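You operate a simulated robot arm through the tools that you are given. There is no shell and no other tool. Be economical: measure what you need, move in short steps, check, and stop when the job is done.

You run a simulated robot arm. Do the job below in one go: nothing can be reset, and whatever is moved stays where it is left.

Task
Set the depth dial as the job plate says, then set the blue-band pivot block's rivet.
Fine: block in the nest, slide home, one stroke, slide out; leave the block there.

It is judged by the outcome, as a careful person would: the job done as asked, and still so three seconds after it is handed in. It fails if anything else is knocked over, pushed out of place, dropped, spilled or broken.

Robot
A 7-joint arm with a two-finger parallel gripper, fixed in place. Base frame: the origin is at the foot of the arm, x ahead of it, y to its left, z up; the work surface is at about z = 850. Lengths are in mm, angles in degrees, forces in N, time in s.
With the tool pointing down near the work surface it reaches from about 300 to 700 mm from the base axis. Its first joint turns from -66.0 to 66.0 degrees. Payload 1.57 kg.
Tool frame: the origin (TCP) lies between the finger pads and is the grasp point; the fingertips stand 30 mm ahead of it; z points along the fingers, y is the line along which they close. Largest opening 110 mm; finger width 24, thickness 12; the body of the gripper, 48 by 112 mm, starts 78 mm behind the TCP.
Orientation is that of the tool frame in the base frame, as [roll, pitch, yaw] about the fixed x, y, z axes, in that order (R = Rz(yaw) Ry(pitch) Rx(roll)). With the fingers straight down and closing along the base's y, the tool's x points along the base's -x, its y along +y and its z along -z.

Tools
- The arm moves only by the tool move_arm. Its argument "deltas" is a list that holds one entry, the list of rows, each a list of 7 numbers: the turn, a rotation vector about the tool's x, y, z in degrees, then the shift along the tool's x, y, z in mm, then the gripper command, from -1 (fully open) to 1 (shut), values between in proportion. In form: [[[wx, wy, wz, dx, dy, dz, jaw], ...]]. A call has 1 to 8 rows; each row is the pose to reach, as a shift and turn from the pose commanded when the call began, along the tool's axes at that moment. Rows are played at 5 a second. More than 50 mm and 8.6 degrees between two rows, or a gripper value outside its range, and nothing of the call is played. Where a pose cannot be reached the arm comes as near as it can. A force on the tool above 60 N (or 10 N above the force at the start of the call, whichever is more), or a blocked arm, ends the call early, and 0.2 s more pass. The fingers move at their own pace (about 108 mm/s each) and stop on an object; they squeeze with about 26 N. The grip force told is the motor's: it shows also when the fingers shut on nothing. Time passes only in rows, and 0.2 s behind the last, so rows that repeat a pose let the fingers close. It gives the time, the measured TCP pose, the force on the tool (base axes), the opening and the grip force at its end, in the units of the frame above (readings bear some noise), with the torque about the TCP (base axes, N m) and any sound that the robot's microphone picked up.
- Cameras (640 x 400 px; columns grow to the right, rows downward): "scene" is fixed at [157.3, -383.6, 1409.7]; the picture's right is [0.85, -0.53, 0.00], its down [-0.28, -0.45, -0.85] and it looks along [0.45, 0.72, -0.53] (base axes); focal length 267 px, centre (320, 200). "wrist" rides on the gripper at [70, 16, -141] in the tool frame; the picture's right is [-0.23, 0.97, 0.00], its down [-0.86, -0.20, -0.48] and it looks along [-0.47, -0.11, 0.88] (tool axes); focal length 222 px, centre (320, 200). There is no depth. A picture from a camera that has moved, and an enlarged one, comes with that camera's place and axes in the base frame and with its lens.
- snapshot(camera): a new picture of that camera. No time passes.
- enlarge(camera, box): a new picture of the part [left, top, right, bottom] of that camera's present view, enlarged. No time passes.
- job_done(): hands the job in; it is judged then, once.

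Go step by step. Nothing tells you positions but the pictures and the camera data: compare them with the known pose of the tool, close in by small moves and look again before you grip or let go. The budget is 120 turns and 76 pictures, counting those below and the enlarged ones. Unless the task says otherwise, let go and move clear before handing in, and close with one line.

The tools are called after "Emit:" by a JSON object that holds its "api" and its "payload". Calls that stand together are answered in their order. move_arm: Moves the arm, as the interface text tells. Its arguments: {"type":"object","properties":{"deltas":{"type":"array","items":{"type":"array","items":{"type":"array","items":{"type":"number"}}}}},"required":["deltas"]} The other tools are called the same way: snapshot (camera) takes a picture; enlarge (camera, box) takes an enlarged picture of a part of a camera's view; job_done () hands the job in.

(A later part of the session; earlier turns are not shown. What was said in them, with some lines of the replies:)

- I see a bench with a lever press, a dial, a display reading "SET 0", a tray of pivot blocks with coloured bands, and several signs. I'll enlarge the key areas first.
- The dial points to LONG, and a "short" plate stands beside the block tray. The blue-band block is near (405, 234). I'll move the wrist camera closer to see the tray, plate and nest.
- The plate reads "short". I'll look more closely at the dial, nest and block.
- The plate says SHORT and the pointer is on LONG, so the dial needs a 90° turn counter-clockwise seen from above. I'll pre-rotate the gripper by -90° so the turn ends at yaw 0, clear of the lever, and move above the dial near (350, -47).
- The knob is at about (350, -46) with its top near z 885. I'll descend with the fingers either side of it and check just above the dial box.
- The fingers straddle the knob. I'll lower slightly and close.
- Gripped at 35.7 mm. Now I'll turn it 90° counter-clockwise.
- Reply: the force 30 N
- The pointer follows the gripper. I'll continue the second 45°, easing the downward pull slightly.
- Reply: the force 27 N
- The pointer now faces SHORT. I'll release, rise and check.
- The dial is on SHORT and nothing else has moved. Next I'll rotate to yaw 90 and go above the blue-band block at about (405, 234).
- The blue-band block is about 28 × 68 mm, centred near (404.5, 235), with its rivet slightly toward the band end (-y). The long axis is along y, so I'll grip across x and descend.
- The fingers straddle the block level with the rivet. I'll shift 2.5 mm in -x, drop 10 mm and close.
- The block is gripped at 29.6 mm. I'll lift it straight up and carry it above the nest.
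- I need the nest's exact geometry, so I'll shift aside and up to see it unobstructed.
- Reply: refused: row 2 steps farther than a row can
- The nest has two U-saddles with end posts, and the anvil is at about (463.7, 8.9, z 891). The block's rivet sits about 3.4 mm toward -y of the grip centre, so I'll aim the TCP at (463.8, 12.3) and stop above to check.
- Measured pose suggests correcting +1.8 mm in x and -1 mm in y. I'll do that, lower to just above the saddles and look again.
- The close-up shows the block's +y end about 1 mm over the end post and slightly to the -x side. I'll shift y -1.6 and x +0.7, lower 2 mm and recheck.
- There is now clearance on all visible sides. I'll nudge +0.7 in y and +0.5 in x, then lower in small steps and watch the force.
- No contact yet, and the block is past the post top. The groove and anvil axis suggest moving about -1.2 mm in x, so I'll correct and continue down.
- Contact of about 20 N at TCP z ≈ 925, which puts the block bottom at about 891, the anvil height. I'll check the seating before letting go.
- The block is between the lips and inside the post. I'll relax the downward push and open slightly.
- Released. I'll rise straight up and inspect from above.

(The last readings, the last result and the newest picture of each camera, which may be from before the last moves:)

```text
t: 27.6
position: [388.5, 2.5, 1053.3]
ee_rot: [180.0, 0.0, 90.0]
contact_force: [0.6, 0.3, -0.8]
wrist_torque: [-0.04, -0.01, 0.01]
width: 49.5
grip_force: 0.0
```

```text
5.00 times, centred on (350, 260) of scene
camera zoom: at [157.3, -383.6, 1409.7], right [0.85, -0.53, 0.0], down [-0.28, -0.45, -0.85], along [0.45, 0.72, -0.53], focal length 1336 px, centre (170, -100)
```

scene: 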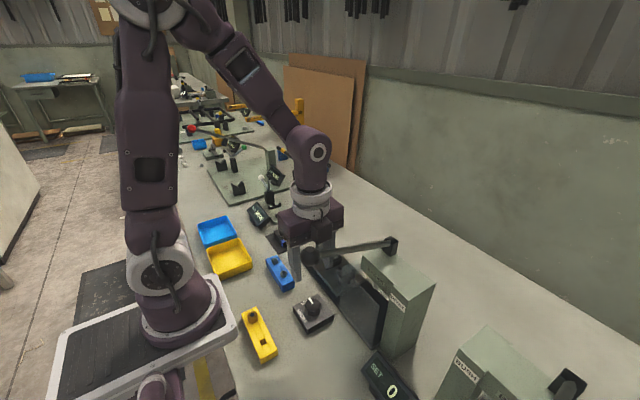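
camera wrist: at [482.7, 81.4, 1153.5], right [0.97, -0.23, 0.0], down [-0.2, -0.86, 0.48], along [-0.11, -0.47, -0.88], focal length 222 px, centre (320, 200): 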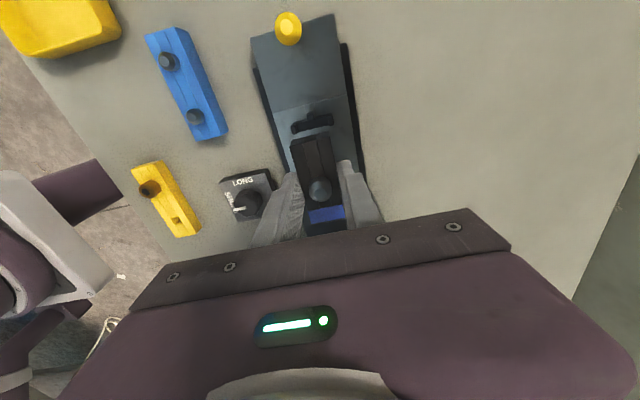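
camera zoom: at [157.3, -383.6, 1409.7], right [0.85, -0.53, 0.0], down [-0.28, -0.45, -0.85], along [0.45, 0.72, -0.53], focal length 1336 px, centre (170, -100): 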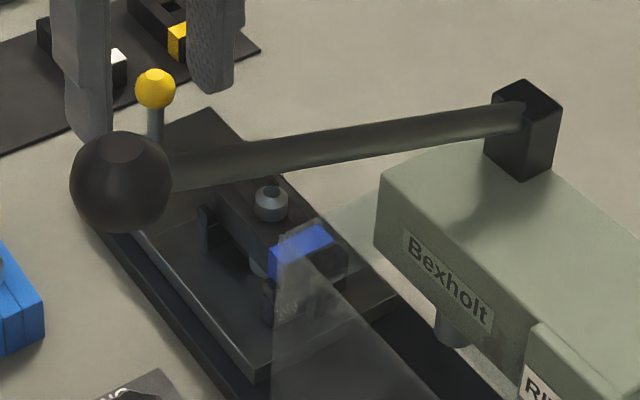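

The block sits squarely between posts and lips, with the rivet over the anvil at about (464.5, 8). Next I'll go above the yellow slide knob near (463, 121, 917).

Emit:
{"api": "move_arm", "payload": {"deltas": [[[0, 0, 0, 40, 25, 0, 0.1], [0, 0, 0, 80, 50, 0, 0.1], [0, 0, 0, 120, 75, 0, 0.1], [0, 0, 0, 120, 75, 30, 0.1], [0, 0, 0, 120, 75, 30, 0.1]]]}}

Emit:
{"api": "enlarge", "payload": {"camera": "wrist", "box": [240, 80, 400, 200]}}

Emit:
{"api": "enlarge", "payload": {"camera": "scene", "box": [290, 200, 370, 260]}}

```text
t: 28.8
position: [464.5, 123.4, 1023.5]
ee_rot: [-180.0, -0.1, 90.0]
contact_force: [-0.2, 0.6, 0.0]
wrist_torque: [-0.01, -0.01, 0.0]
width: 49.5
grip_force: 0.2
```

```text
3.33 times, centred on (320, 140) of wrist
camera zoom: at [480.7, 192.4, 1162.9], right [0.97, -0.23, 0.0], down [-0.2, -0.85, 0.48], along [-0.11, -0.47, -0.88], focal length 740 px, centre (320, 400)
```

zoom: 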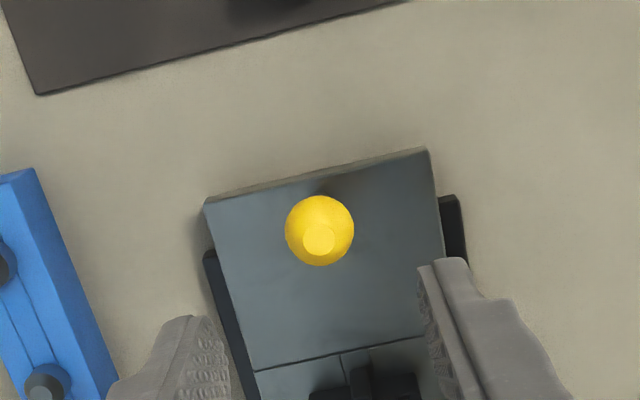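

```text
6.67 times, centred on (330, 230) of scene
camera zoom: at [157.3, -383.6, 1409.7], right [0.85, -0.53, 0.0], down [-0.28, -0.45, -0.85], along [0.45, 0.72, -0.53], focal length 1781 px, centre (253, 0)
```

zoom: 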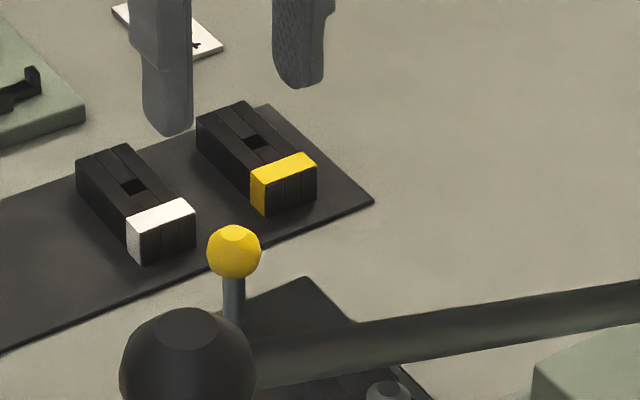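

The knob ball is about (464, 123, 912.5), directly below the tool. I'll descend and grip it.

Emit:
{"api": "move_arm", "payload": {"deltas": [[[0, 0, 0, 0, 0, 40, 0.1], [0, 0, 0, 0, 0, 80, 0.1], [0, 0, 0, 0, 0, 107, 0.1], [0, 0, 0, 0, 0, 107, 0.1], [0, 0, 0, 0, 0, 107, 0.8], [0, 0, 0, 0, 0, 107, 1], [0, 0, 0, 0, 0, 107, 1]]]}}

```text
t: 30.4
position: [466.5, 123.1, 914.6]
ee_rot: [179.9, -0.1, 90.0]
contact_force: [10.5, -0.3, -14.4]
wrist_torque: [0.3, -0.07, -0.03]
width: 22.6
grip_force: 35.7
```

Gripped at 22.6 mm. I'll slide it toward the press (-y), in gentle steps.

Emit:
{"api": "move_arm", "payload": {"deltas": [[[0, 0, 0, -8, 0, 0, 1], [0, 0, 0, -20, 0, 0, 1], [0, 0, 0, -32, 0, 0, 1], [0, 0, 0, -44, 0, 0, 1], [0, 0, 0, -56, 0, 0, 1], [0, 0, 0, -68, 0, 0, 1], [0, 0, 0, -80, 0, 0, 1], [0, 0, 0, -80, 0, 0, 1]]]}}

Emit:
{"api": "snapshot", "payload": {"camera": "scene"}}

Emit:
{"api": "enlarge", "payload": {"camera": "scene", "box": [290, 200, 450, 320]}}

```text
t: 32.2
position: [465.8, 43.0, 914.5]
ee_rot: [179.9, 0.0, 90.1]
contact_force: [22.5, 0.9, -18.8]
wrist_torque: [0.16, 0.0, -0.02]
width: 22.6
grip_force: 35.6
```

```text
29 pictures are left
```

scene: 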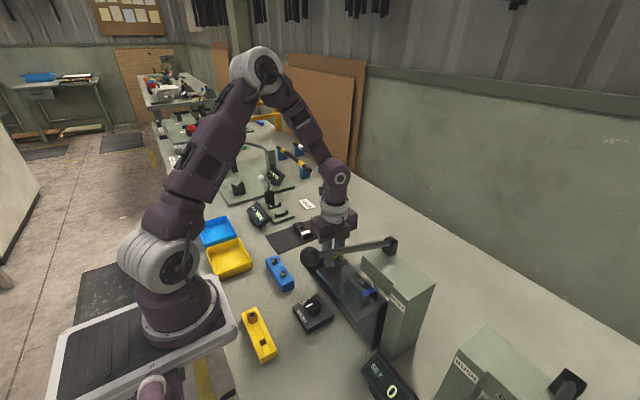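

```text
3.33 times, centred on (370, 260) of scene
camera zoom: at [158.2, -383.6, 1409.6], right [0.85, -0.53, 0.0], down [-0.28, -0.45, -0.85], along [0.45, 0.72, -0.53], focal length 890 px, centre (153, 0)
```

zoom: 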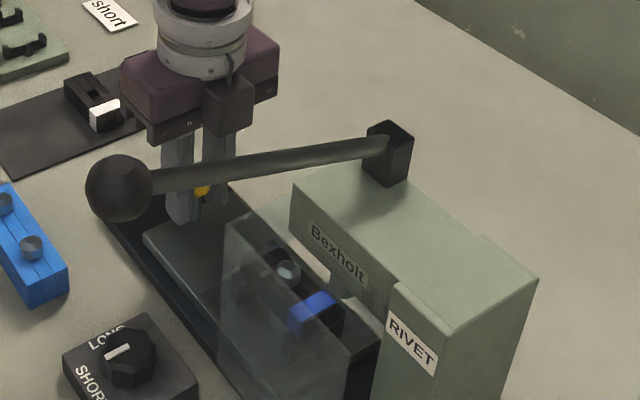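

The slide moves freely with the block in place. I'll continue to the home stop, relieving the side force a little.

Emit:
{"api": "move_arm", "payload": {"deltas": [[[0, 0, 0, -10, 1, 0, 1], [0, 0, 0, -20, 1, 0, 1], [0, 0, 0, -28, 1, 0, 1], [0, 0, 0, -36, 1, 0, 1], [0, 0, 0, -42, 1, 0, 1], [0, 0, 0, -46, 1, 0, 1], [0, 0, 0, -50, 1, 0, 1], [0, 0, 0, -50, 1, 0, 1]]]}}

Emit:
{"api": "enlarge", "payload": {"camera": "scene", "box": [290, 200, 450, 320]}}

```text
t: 34.0
position: [464.5, -6.4, 915.2]
ee_rot: [-180.0, -0.1, 90.1]
contact_force: [5.9, 18.5, 15.0]
wrist_torque: [0.16, -0.02, 0.01]
width: 22.8
grip_force: 35.4
```

```text
3.33 times, centred on (370, 260) of scene
camera zoom: at [157.2, -383.2, 1409.9], right [0.85, -0.53, 0.0], down [-0.28, -0.45, -0.85], along [0.45, 0.72, -0.53], focal length 890 px, centre (153, 0)
```

zoom: 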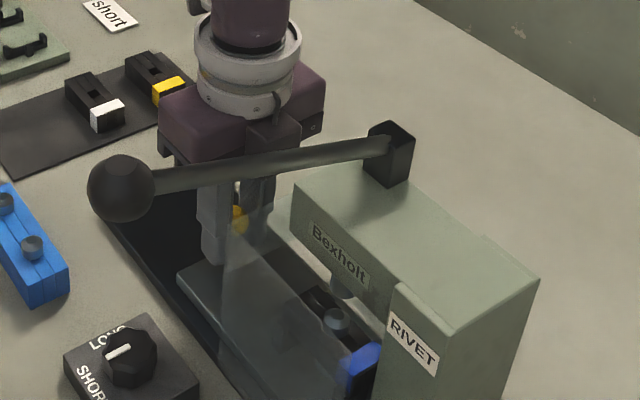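

Force of +18 N in y after about 129 mm suggests the stop. I'll push 3 mm more to confirm home.

Emit:
{"api": "move_arm", "payload": {"deltas": [[[0, 0, 0, -1, 0, 0, 1], [0, 0, 0, -2, 0, 0, 1], [0, 0, 0, -3, 0, 0, 1], [0, 0, 0, -3, 0, 0, 1]]]}}

```text
t: 35.0
position: [464.9, -10.2, 914.3]
ee_rot: [-180.0, 0.0, 90.0]
contact_force: [12.4, 22.2, -4.1]
wrist_torque: [0.06, 0.02, -0.02]
width: 22.8
grip_force: 35.1
```

Emit:
{"api": "move_arm", "payload": {"deltas": [[[0, 0, 0, -2, 0, 0, 1], [0, 0, 0, -4, 0, 0, 1], [0, 0, 0, -6, 0, 0, 1], [0, 0, 0, -6, 0, 0, 1]]]}}

Emit:
{"api": "snapshot", "payload": {"camera": "wrist"}}

```text
t: 36.0
position: [464.6, -16.7, 914.6]
ee_rot: [-179.9, 0.0, 90.0]
contact_force: [3.5, 22.6, -3.7]
wrist_torque: [0.02, 0.03, -0.05]
width: 22.7
grip_force: 35.7
```

```text
26 pictures are left
camera wrist: at [480.8, 52.1, 1055.0], right [0.97, -0.23, 0.0], down [-0.2, -0.86, 0.48], along [-0.11, -0.47, -0.88], focal length 222 px, centre (320, 200)
```

wrist: 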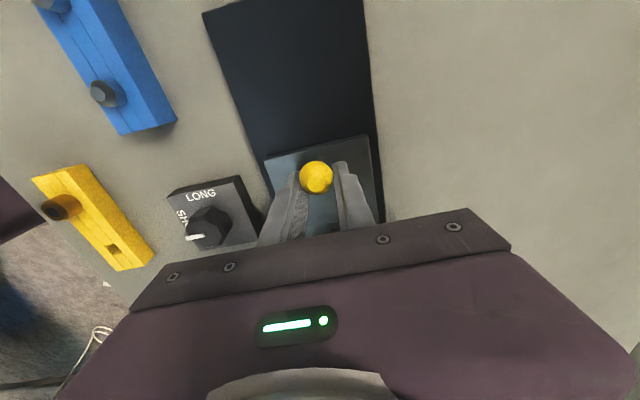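

The ball has slipped about 11 mm in the fingers at a steady 22 N, so the slide is at its stop. Ball y ≈ -5.6, a travel of about 128.6 mm, puts the rivet under the ram at y ≈ -120. I'll release and rise well above the lever.

Emit:
{"api": "move_arm", "payload": {"deltas": [[[0, 0, 0, 0, 0, 0, 0.1], [0, 0, 0, 0, 0, 0, 0.1], [0, 0, 0, 0, 0, -45, 0.1], [0, 0, 0, 0, 0, -90, 0.1], [0, 0, 0, 20, -20, -130, 0.1], [0, 0, 0, 30, -40, -170, 0.1], [0, 0, 0, 40, -60, -210, 0.1], [0, 0, 0, 45, -80, -250, 0.1]]]}}

Emit:
{"api": "move_arm", "payload": {"deltas": [[[0, 0, -8, 0, -8, -10, 0.1], [0, 0, -16, 0, -16, -20, 0.1], [0, 0, -24, 0, -24, -30, 0.1], [0, 0, -32, 0, -32, -40, 0.1], [0, 0, -40, 0, -40, -50, 0.1], [0, 0, -48, 0, -48, -60, 0.1], [0, 0, -56, 0, -56, -60, 0.1], [0, 0, -64, 0, -64, -60, 0.1]]]}}

Emit:
{"api": "move_arm", "payload": {"deltas": [[[0, 0, -8, 0, 0, 0, 0.1], [0, 0, -16, 0, 0, 0, 0.1], [0, 0, -24, 0, 0, 0, 0.1], [0, 0, -26, 0, 0, 0, 0.1], [0, 0, -26, 0, 0, 0, 0.1]]]}}

Emit:
{"api": "snapshot", "payload": {"camera": "wrist"}}

Emit:
{"api": "snapshot", "payload": {"camera": "scene"}}

```text
t: 37.8
position: [384.3, 27.8, 1163.0]
ee_rot: [180.0, 0.0, 90.0]
contact_force: [0.3, -0.8, 0.7]
wrist_torque: [-0.02, -0.02, 0.05]
width: 49.4
grip_force: 0.0
```

```text
t: 39.6
position: [321.0, 27.6, 1223.6]
ee_rot: [180.0, 0.0, 154.3]
contact_force: [0.2, 0.3, 0.1]
wrist_torque: [-0.03, -0.02, -0.01]
width: 49.5
grip_force: 0.0
```

```text
t: 40.8
position: [320.9, 29.4, 1224.2]
ee_rot: [180.0, 0.0, -179.8]
contact_force: [0.1, -0.6, -0.5]
wrist_torque: [0.01, 0.03, 0.03]
width: 49.4
grip_force: 0.1
```

```text
25 pictures are left
camera wrist: at [250.3, 43.6, 1364.8], right [0.23, 0.97, 0.0], down [0.86, -0.2, 0.48], along [0.47, -0.11, -0.88], focal length 222 px, centre (320, 200)
```

wrist: 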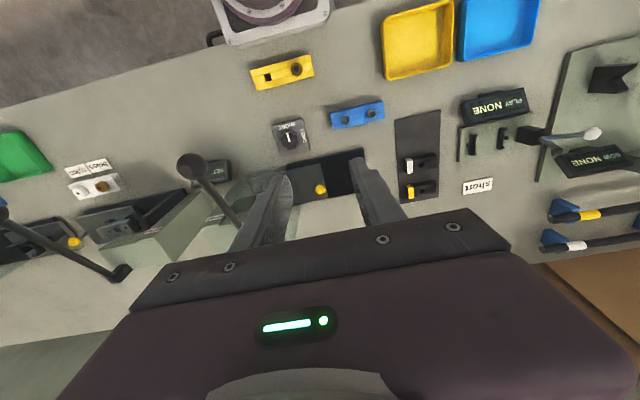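

```text
24 pictures are left
```

scene: 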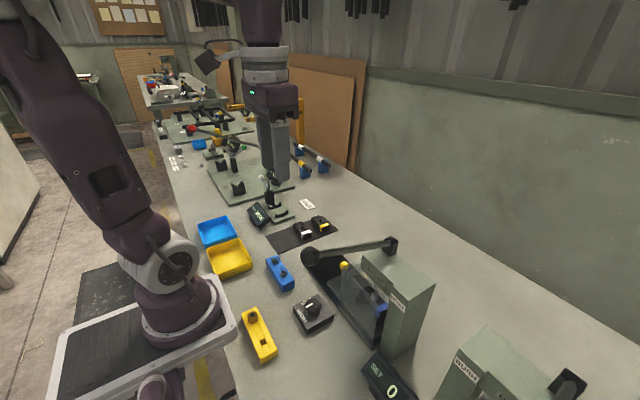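

The slide is home. The lever ball is at about (302.6, -121.5, 1121). I'll move above it with the fingers closing along y.

Emit:
{"api": "move_arm", "payload": {"deltas": [[[0, 0, 0, 4, -37, 0, -0.2], [0, 0, 0, 9, -75, 0, -0.2], [0, 0, 0, 13, -112, 0, -0.2], [0, 0, 0, 18, -150, 0, -0.2], [0, 0, 0, 18, -150, 38, -0.2], [0, 0, 0, 18, -150, 38, -0.2]]]}}

Emit:
{"api": "snapshot", "payload": {"camera": "wrist"}}

Emit:
{"api": "enlarge", "payload": {"camera": "scene", "box": [260, 160, 420, 280]}}

```text
t: 42.2
position: [303.9, -122.6, 1187.1]
ee_rot: [179.9, -0.1, -179.9]
contact_force: [-0.4, 0.3, -0.2]
wrist_torque: [-0.01, 0.0, 0.01]
width: 66.0
grip_force: 0.1
```

```text
23 pictures are left
camera wrist: at [233.4, -106.5, 1328.2], right [0.23, 0.97, 0.0], down [0.86, -0.2, 0.48], along [0.47, -0.11, -0.88], focal length 222 px, centre (320, 200)
```

wrist: 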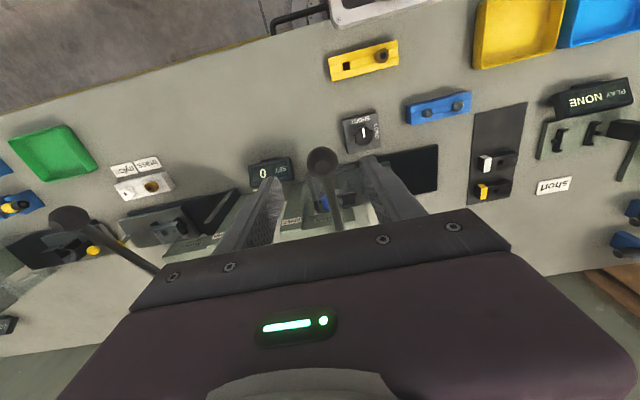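

```text
3.33 times, centred on (340, 220) of scene
camera zoom: at [157.3, -383.6, 1409.7], right [0.85, -0.53, 0.0], down [-0.28, -0.45, -0.85], along [0.45, 0.72, -0.53], focal length 890 px, centre (253, 133)
```

zoom: 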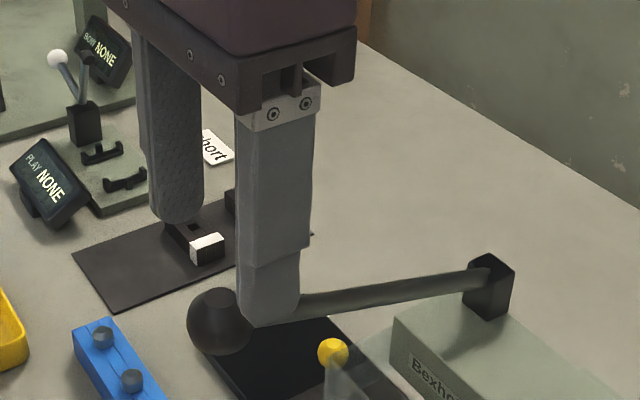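

The ball is directly beneath the gripper. I'll lower so the TCP is at the ball centre and close.

Emit:
{"api": "move_arm", "payload": {"deltas": [[[0, 0, 0, 0, 0.8, 30, -0.2], [0, 0, 0, 0, 0.8, 60, -0.2], [0, 0, 0, 0, 0.8, 64, -0.2], [0, 0, 0, 0, 0.8, 64, 0.6], [0, 0, 0, 0, 0.8, 64, 1], [0, 0, 0, 0, 0.8, 64, 1]]]}}

```text
t: 43.6
position: [302.0, -120.3, 1122.8]
ee_rot: [179.9, -0.1, -180.0]
contact_force: [1.4, 23.5, -3.6]
wrist_torque: [0.1, 0.35, 0.08]
width: 30.3
grip_force: 39.5
```

The ball is gripped at 30 mm. I'll swing it down along its arc, with the pivot near (486, -120, 1054), in small steps while watching the force.

Emit:
{"api": "move_arm", "payload": {"deltas": [[[0, 0, 0, 2.7, 0.8, 8, 1], [0, 0, 0, 5.1, 0.8, 16.2, 1], [0, 0, 0, 7.1, 0.8, 24.5, 1], [0, 0, 0, 8.8, 0.8, 32.9, 1], [0, 0, 0, 10.1, 0.8, 41.3, 1], [0, 0, 0, 11.1, 0.8, 49.8, 1], [0, 0, 0, 11.1, 0.8, 49.8, 1]]]}}

Emit:
{"api": "enlarge", "payload": {"camera": "scene", "box": [260, 180, 460, 330]}}

```text
t: 45.2
position: [293.3, -120.1, 1073.1]
ee_rot: [-180.0, 0.1, -179.9]
contact_force: [7.4, 16.1, 5.5]
wrist_torque: [-0.04, -0.98, 0.06]
width: 30.5
grip_force: 39.7
```

```text
2.67 times, centred on (360, 255) of scene
camera zoom: at [157.5, -383.1, 1409.9], right [0.85, -0.53, 0.0], down [-0.28, -0.45, -0.85], along [0.45, 0.72, -0.53], focal length 712 px, centre (213, 53)
```

zoom: 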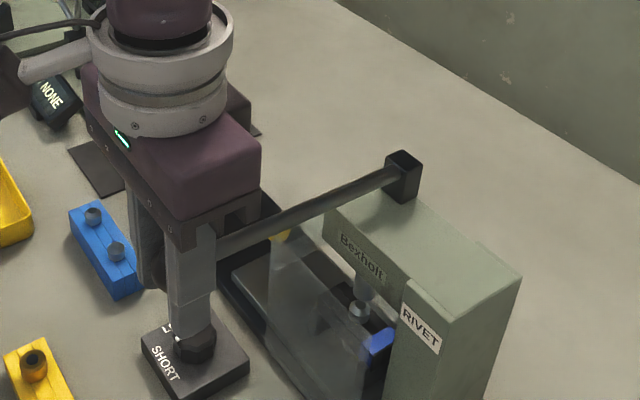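

The lever follows and the ram is coming down over the rivet. I'll continue.

Emit:
{"api": "move_arm", "payload": {"deltas": [[[0, 0, 0, 0.5, 0, 8.5, 1], [0, 0, 0, 0.7, 0, 17, 1], [0, 0, 0, 0.5, 0, 25.5, 1], [0, 0, 0, 0, 0, 34, 1], [0, 0, 0, -1, 0, 42.5, 1], [0, 0, 0, -1, 0, 42.5, 1]]]}}

```text
t: 46.6
position: [292.3, -120.5, 1032.0]
ee_rot: [-180.0, 0.0, 180.0]
contact_force: [2.9, 7.0, 18.1]
wrist_torque: [0.01, -0.63, 0.03]
width: 30.4
grip_force: 39.6
```

Emit:
{"api": "move_arm", "payload": {"deltas": [[[0, 0, 0, -0.7, 0, 4.2, 1], [0, 0, 0, -1.3, 0, 8.4, 1], [0, 0, 0, -2.2, 0, 12.6, 1], [0, 0, 0, -3, 0, 16.8, 1], [0, 0, 0, -4, 0, 21, 1], [0, 0, 0, -5, 0, 25.1, 1], [0, 0, 0, -5, 0, 25.1, 1]]]}}

Emit:
{"api": "enlarge", "payload": {"camera": "scene", "box": [260, 180, 460, 330]}}

```text
t: 48.2
position: [298.6, -119.3, 1004.8]
ee_rot: [180.0, -0.1, 180.0]
contact_force: [-9.8, 15.8, 23.5]
wrist_torque: [-0.31, 0.08, 0.06]
width: 30.1
grip_force: 39.4
```

```text
2.67 times, centred on (360, 255) of scene
camera zoom: at [156.8, -383.0, 1410.0], right [0.85, -0.53, 0.0], down [-0.28, -0.45, -0.85], along [0.45, 0.72, -0.53], focal length 712 px, centre (213, 53)
```

zoom: 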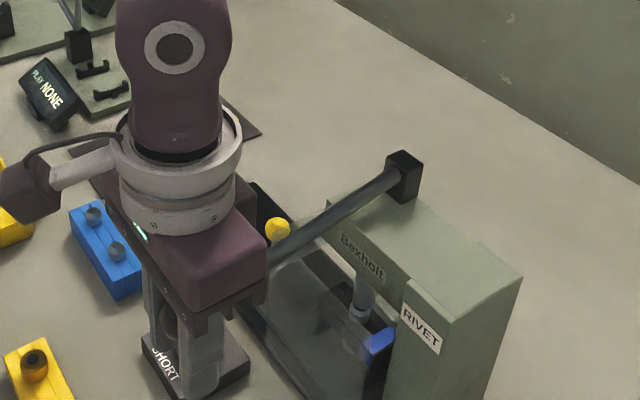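

The ram is nearly on the rivet. I'll continue the stroke down.

Emit:
{"api": "move_arm", "payload": {"deltas": [[[0, 0, 0, -1.2, 0, 4, 1], [0, 0, 0, -2.4, 0, 8.1, 1], [0, 0, 0, -3.7, 0, 12.2, 1], [0, 0, 0, -5.1, 0, 16.2, 1], [0, 0, 0, -6.6, 0, 20.2, 1], [0, 0, 0, -8.2, 0, 24.1, 1], [0, 0, 0, -8.2, 0, 24.1, 1]]]}}

```text
t: 49.8
position: [306.2, -119.1, 980.7]
ee_rot: [179.9, 0.0, -180.0]
contact_force: [-13.6, 30.9, 20.8]
wrist_torque: [-1.33, -0.15, -0.08]
width: 30.2
grip_force: 39.4
```

Emit:
{"api": "move_arm", "payload": {"deltas": [[[0, 0, 0, -1.7, 1, 4, 1], [0, 0, 0, -3.4, 1.5, 7.9, 1], [0, 0, 0, -5.3, 1.5, 11.7, 1], [0, 0, 0, -7.2, 1.5, 15.5, 1], [0, 0, 0, -9.2, 1.5, 19.2, 1], [0, 0, 0, -11.3, 1.5, 22.9, 1], [0, 0, 0, -11.3, 1.5, 22.9, 1]]]}}

Emit:
{"api": "enlarge", "payload": {"camera": "scene", "box": [300, 200, 440, 320]}}

```text
t: 51.2
position: [316.5, -120.6, 960.2]
ee_rot: [-179.9, 0.3, 179.9]
contact_force: [-17.6, 0.8, 40.6]
wrist_torque: [-0.04, -2.38, 0.24]
width: 29.1
grip_force: 38.9
stopped in row 7: the force on the tool passed its limit at 69 N (the readings are from after the stop); the commanded pose is now the measured one
```

```text
3.33 times, centred on (370, 260) of scene
camera zoom: at [156.4, -383.4, 1409.9], right [0.85, -0.53, 0.0], down [-0.28, -0.45, -0.85], along [0.45, 0.72, -0.53], focal length 890 px, centre (153, 0)
```

zoom: 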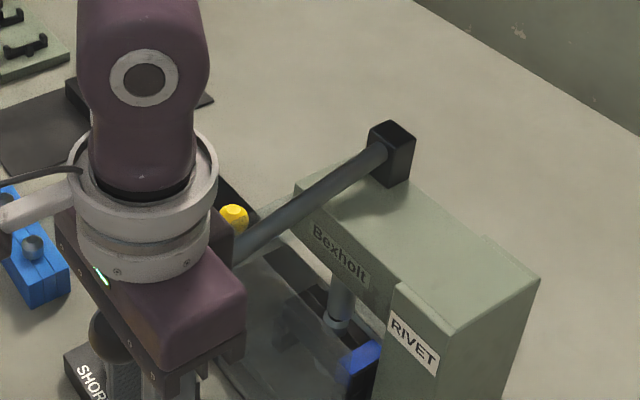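

The call stopped at 69 N, and the ball may have slipped in the fingers. I'll look with the wrist camera.

Emit:
{"api": "snapshot", "payload": {"camera": "wrist"}}

Emit:
{"api": "enlarge", "payload": {"camera": "scene", "box": [290, 270, 390, 350]}}

```text
18 pictures are left
camera wrist: at [245.6, -104.0, 1100.1], right [0.23, 0.97, 0.0], down [0.85, -0.2, 0.48], along [0.47, -0.11, -0.88], focal length 222 px, centre (320, 200)
```

wrist: 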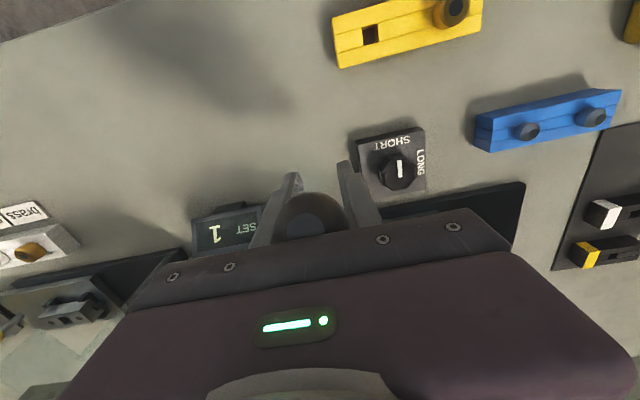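

```text
5.00 times, centred on (340, 310) of scene
camera zoom: at [156.4, -383.4, 1409.9], right [0.85, -0.53, 0.0], down [-0.28, -0.45, -0.85], along [0.45, 0.72, -0.53], focal length 1336 px, centre (220, -350)
```

zoom: 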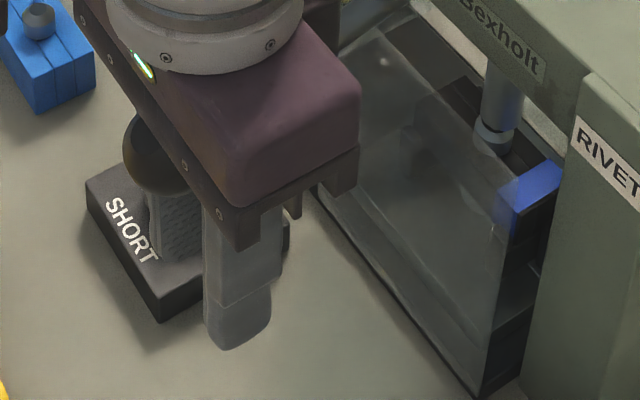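

The counter now reads SET 1, so the stroke registered. The ball slid up the fingers after the lever bottomed. I'll open, re-centre on the ball near (296, -120, 1013), and regrip to raise the lever.

Emit:
{"api": "move_arm", "payload": {"deltas": [[[0, 0, 0, 0, 0, 0, -0.2], [0, 0, 0, 0, 0, 0, -0.2], [0, 0, 0, 10, 0, -25, -0.2], [0, 0, 0, 20, 0, -50, -0.2], [0, 0, 0, 20, 0, -50, -0.2]]]}}

Emit:
{"api": "snapshot", "payload": {"camera": "scene"}}

Emit:
{"api": "snapshot", "payload": {"camera": "wrist"}}

```text
t: 52.4
position: [295.8, -119.4, 1007.7]
ee_rot: [-179.8, 0.2, -180.0]
contact_force: [0.5, 0.1, 1.3]
wrist_torque: [-0.06, 0.04, 0.03]
width: 66.0
grip_force: 0.0
```

```text
16 pictures are left
```

scene: 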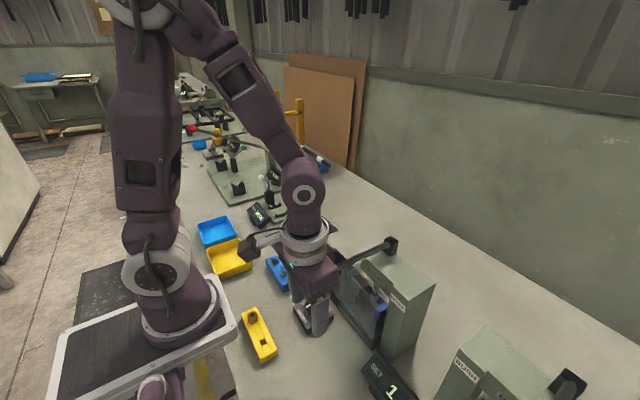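

```text
15 pictures are left
camera wrist: at [226.5, -103.5, 1149.2], right [0.23, 0.97, 0.0], down [0.85, -0.2, 0.48], along [0.47, -0.11, -0.88], focal length 222 px, centre (320, 200)
```

wrist: 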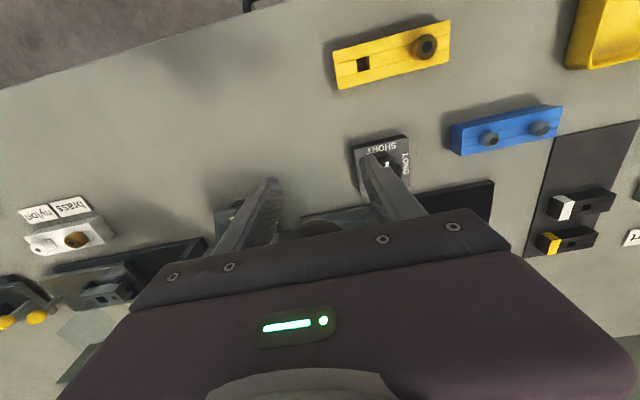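

The lever is springing back up by itself, with the ball just under the palm. I'll raise slowly with the fingers open so it returns gently.

Emit:
{"api": "move_arm", "payload": {"deltas": [[[0, 0, 0, 0, 0, -12, -0.2], [0, 0, 0, 0, 0, -24, -0.2], [0, 0, 0, 0, 0, -36, -0.2], [0, 0, 0, 0, 0, -50, -0.2], [0, 0, 0, 0, 0, -70, -0.2], [0, 0, 0, 0, 0, -100, -0.2], [0, 0, 0, 0, 0, -140, -0.2], [0, 0, 0, 0, 0, -185, -0.2]]]}}

Emit:
{"api": "snapshot", "payload": {"camera": "scene"}}

```text
t: 54.2
position: [295.2, -119.6, 1196.9]
ee_rot: [-179.9, 0.1, 179.9]
contact_force: [0.3, 0.1, 0.1]
wrist_torque: [0.01, 0.0, 0.02]
width: 65.8
grip_force: 0.0
```

```text
14 pictures are left
```

scene: 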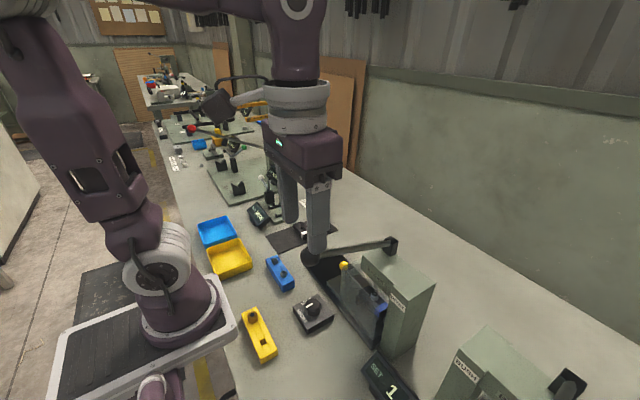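

The lever is back up and the counter reads 1. Now I'll go back to the slide knob at about (464, -5.6, 912.5), rotating to yaw 90 on the way.

Emit:
{"api": "move_arm", "payload": {"deltas": [[[0, 0, 0, 0, 0, -25, 0], [0, 0, 0, -6, 40, -25, 0], [0, 0, 0, -12, 80, -25, 0], [0, 0, 0, -18, 115, -25, 0], [0, 0, 0, -25, 148, -25, 0]]]}}

Emit:
{"api": "move_arm", "payload": {"deltas": [[[0, 0, 8, -10, 0, 7, 0], [0, 0, 16, -20, 0, 15, 0], [0, 0, 24, -30, 0, 22, 0], [0, 0, 32, -40, 0, 30, 0], [0, 0, 40, -50, 0, 37, 0], [0, 0, 48, -60, 0, 45, 0], [0, 0, 56, -70, 0, 52, 0], [0, 0, 64, -80, 0, 60, 0]]]}}

Emit:
{"api": "move_arm", "payload": {"deltas": [[[0, 0, 8, 0, 0, 0, 0], [0, 0, 16, 0, 0, 0, 0], [0, 0, 24, 0, 0, 0, 0], [0, 0, 26, 0, 0, 0, 0], [0, 0, 26, 0, 0, 0, 0]]]}}

```text
t: 55.4
position: [320.8, 28.8, 1220.8]
ee_rot: [-179.9, 0.3, 179.8]
contact_force: [-0.5, 0.5, 0.4]
wrist_torque: [-0.02, 0.02, 0.01]
width: 54.9
grip_force: 0.1
```

```text
t: 57.2
position: [401.7, 28.6, 1157.9]
ee_rot: [179.9, 0.1, 115.8]
contact_force: [-0.9, -0.3, -0.1]
wrist_torque: [0.02, 0.04, 0.03]
width: 55.2
grip_force: 0.2
```

```text
t: 58.4
position: [401.5, 28.1, 1159.3]
ee_rot: [179.9, 0.1, 90.0]
contact_force: [-0.3, 0.2, -0.5]
wrist_torque: [-0.02, -0.02, -0.03]
width: 55.0
grip_force: 0.1
```

Emit:
{"api": "move_arm", "payload": {"deltas": [[[0, 0, 0, -8, 18, 30, 0], [0, 0, 0, -18, 40, 60, 0], [0, 0, 0, -34, 63, 90, 0], [0, 0, 0, -34, 63, 129, 0], [0, 0, 0, -34, 63, 129, 0]]]}}

Emit:
{"api": "snapshot", "payload": {"camera": "wrist"}}

```text
t: 59.6
position: [464.8, -6.5, 1030.3]
ee_rot: [179.8, 0.1, 89.9]
contact_force: [0.5, 1.2, -0.1]
wrist_torque: [0.01, -0.01, -0.01]
width: 55.0
grip_force: 0.1
```

```text
13 pictures are left
camera wrist: at [480.5, 62.4, 1171.0], right [0.97, -0.23, 0.0], down [-0.2, -0.85, 0.48], along [-0.11, -0.47, -0.88], focal length 222 px, centre (320, 200)
```

wrist: 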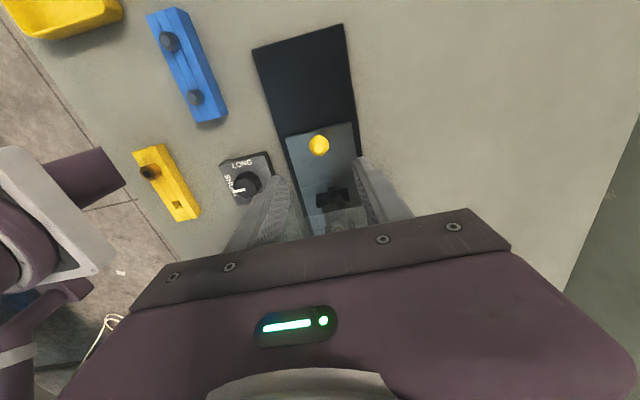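

The knob is where expected. I'll descend and grip.

Emit:
{"api": "move_arm", "payload": {"deltas": [[[0, 0, 0, 0, 0, 40, 0], [0, 0, 0, 0, 0, 80, 0], [0, 0, 0, 0, 0, 116, 0], [0, 0, 0, 0, 0, 116, 0], [0, 0, 0, 0, 0, 116, 0.8], [0, 0, 0, 0, 0, 116, 1], [0, 0, 0, 0, 0, 116, 1]]]}}

Emit:
{"api": "move_arm", "payload": {"deltas": [[[0, 0, 0, 5, 0, 0, 1], [0, 0, 0, 14, 0, 0, 1], [0, 0, 0, 25, 0, 0, 1], [0, 0, 0, 37, 0, 0, 1], [0, 0, 0, 49, 0, 0, 1], [0, 0, 0, 61, 0, 0, 1], [0, 0, 0, 70, 0, 0, 1], [0, 0, 0, 70, 0, 0, 1]]]}}

Emit:
{"api": "enlarge", "payload": {"camera": "scene", "box": [290, 200, 450, 320]}}

```text
t: 61.2
position: [464.5, -7.4, 913.1]
ee_rot: [-179.8, 0.1, 89.9]
contact_force: [-23.4, 0.2, -4.7]
wrist_torque: [-0.1, 0.01, 0.07]
width: 22.5
grip_force: 35.6
```

```text
t: 63.0
position: [464.7, 63.5, 913.8]
ee_rot: [179.7, 0.1, 89.8]
contact_force: [-13.2, 0.0, -0.9]
wrist_torque: [-0.37, 0.0, 0.05]
width: 22.6
grip_force: 34.9
```

```text
3.33 times, centred on (370, 260) of scene
camera zoom: at [157.0, -383.6, 1409.8], right [0.85, -0.53, 0.0], down [-0.28, -0.45, -0.85], along [0.45, 0.72, -0.53], focal length 890 px, centre (153, 0)
```

zoom: 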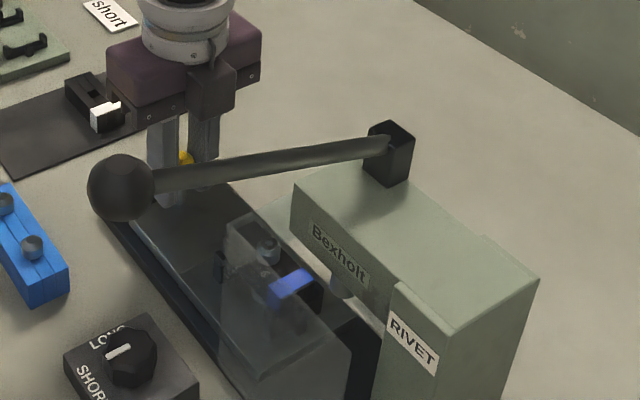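

It is sliding out with the block. I'll continue to the out stop.

Emit:
{"api": "move_arm", "payload": {"deltas": [[[0, 0, 0, 12, 0, 0, 1], [0, 0, 0, 24, 0, 0, 1], [0, 0, 0, 36, 0, 0, 1], [0, 0, 0, 46, 0, 0, 1], [0, 0, 0, 53, 0, 0, 1], [0, 0, 0, 58, 0, 0, 1], [0, 0, 0, 61, 0, 0, 1], [0, 0, 0, 61, 0, 0, 1]]]}}

Emit:
{"api": "enlarge", "payload": {"camera": "wrist", "box": [240, 100, 400, 220]}}

```text
t: 64.8
position: [465.3, 122.0, 915.4]
ee_rot: [179.9, 0.2, 89.8]
contact_force: [-10.9, -15.3, -8.3]
wrist_torque: [-0.09, -0.02, -0.02]
width: 22.6
grip_force: 35.9
```

```text
3.33 times, centred on (320, 160) of wrist
camera zoom: at [480.6, 192.2, 1055.2], right [0.97, -0.23, 0.0], down [-0.2, -0.85, 0.48], along [-0.11, -0.47, -0.88], focal length 740 px, centre (320, 333)
```

zoom: 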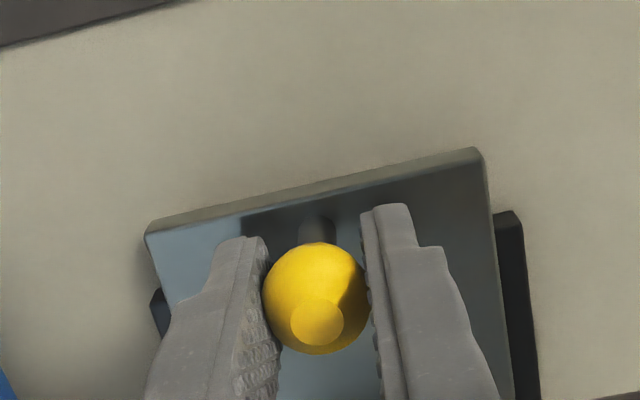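

The knob is back at y ≈ 124, against the out stop. I'll release and rise clear, then check.

Emit:
{"api": "move_arm", "payload": {"deltas": [[[0, 0, 0, 0, 0, 0, 0.1], [0, 0, 0, 0, 0, 0, 0.1], [0, 0, 0, 0, 0, -45, 0.1], [0, 0, 0, 0, 0, -90, 0.1], [0, 0, 0, 0, -30, -125, 0.1], [0, 0, 0, 0, -75, -145, 0.1], [0, 0, 0, 0, -110, -165, 0.1]]]}}

Emit:
{"api": "snapshot", "payload": {"camera": "scene"}}

Emit:
{"api": "enlarge", "payload": {"camera": "scene", "box": [300, 220, 420, 310]}}

Emit:
{"api": "enlarge", "payload": {"camera": "scene", "box": [350, 330, 430, 400]}}

```text
t: 66.4
position: [357.9, 125.7, 1078.5]
ee_rot: [179.8, 0.2, 89.9]
contact_force: [0.5, -0.2, -1.2]
wrist_torque: [0.01, 0.01, -0.02]
width: 49.6
grip_force: 0.0
```

```text
10 pictures are left
```

scene: 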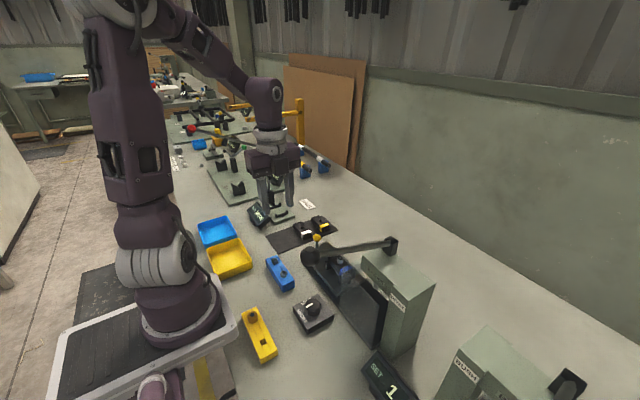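

```text
4.44 times, centred on (360, 265) of scene
camera zoom: at [157.3, -383.6, 1409.7], right [0.85, -0.53, 0.0], down [-0.28, -0.45, -0.85], along [0.45, 0.72, -0.53], focal length 1187 px, centre (142, -89)
```

zoom: 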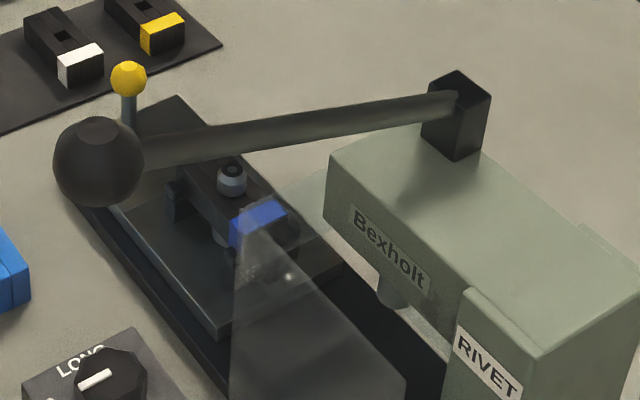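

```text
5.71 times, centred on (390, 365) of scene
camera zoom: at [157.3, -383.6, 1409.7], right [0.85, -0.53, 0.0], down [-0.28, -0.45, -0.85], along [0.45, 0.72, -0.53], focal length 1527 px, centre (-80, -743)
```

zoom: 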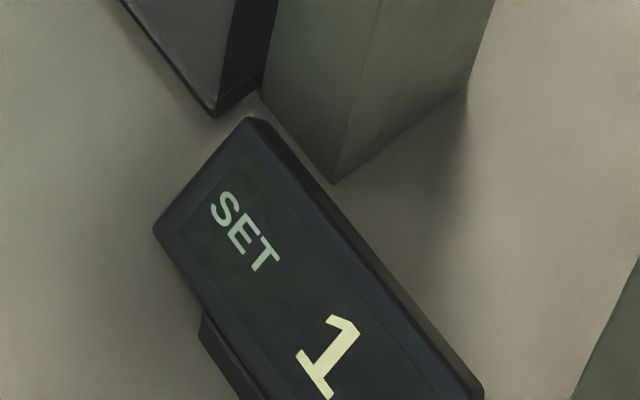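

The dial is on SHORT, the counter reads SET 1, and the rivet is formed. The block sits in the nest with the slide out, the lever is up, and the arm is clear, so I'm handing in.

Emit:
{"api": "job_done", "payload": {}}

```text
The job is handed in.
```

The job is done and handed in: depth dial on SHORT per the "short" plate, blue-band block's rivet set with one stroke (counter reads 1), slide out, and the block left in the nest.
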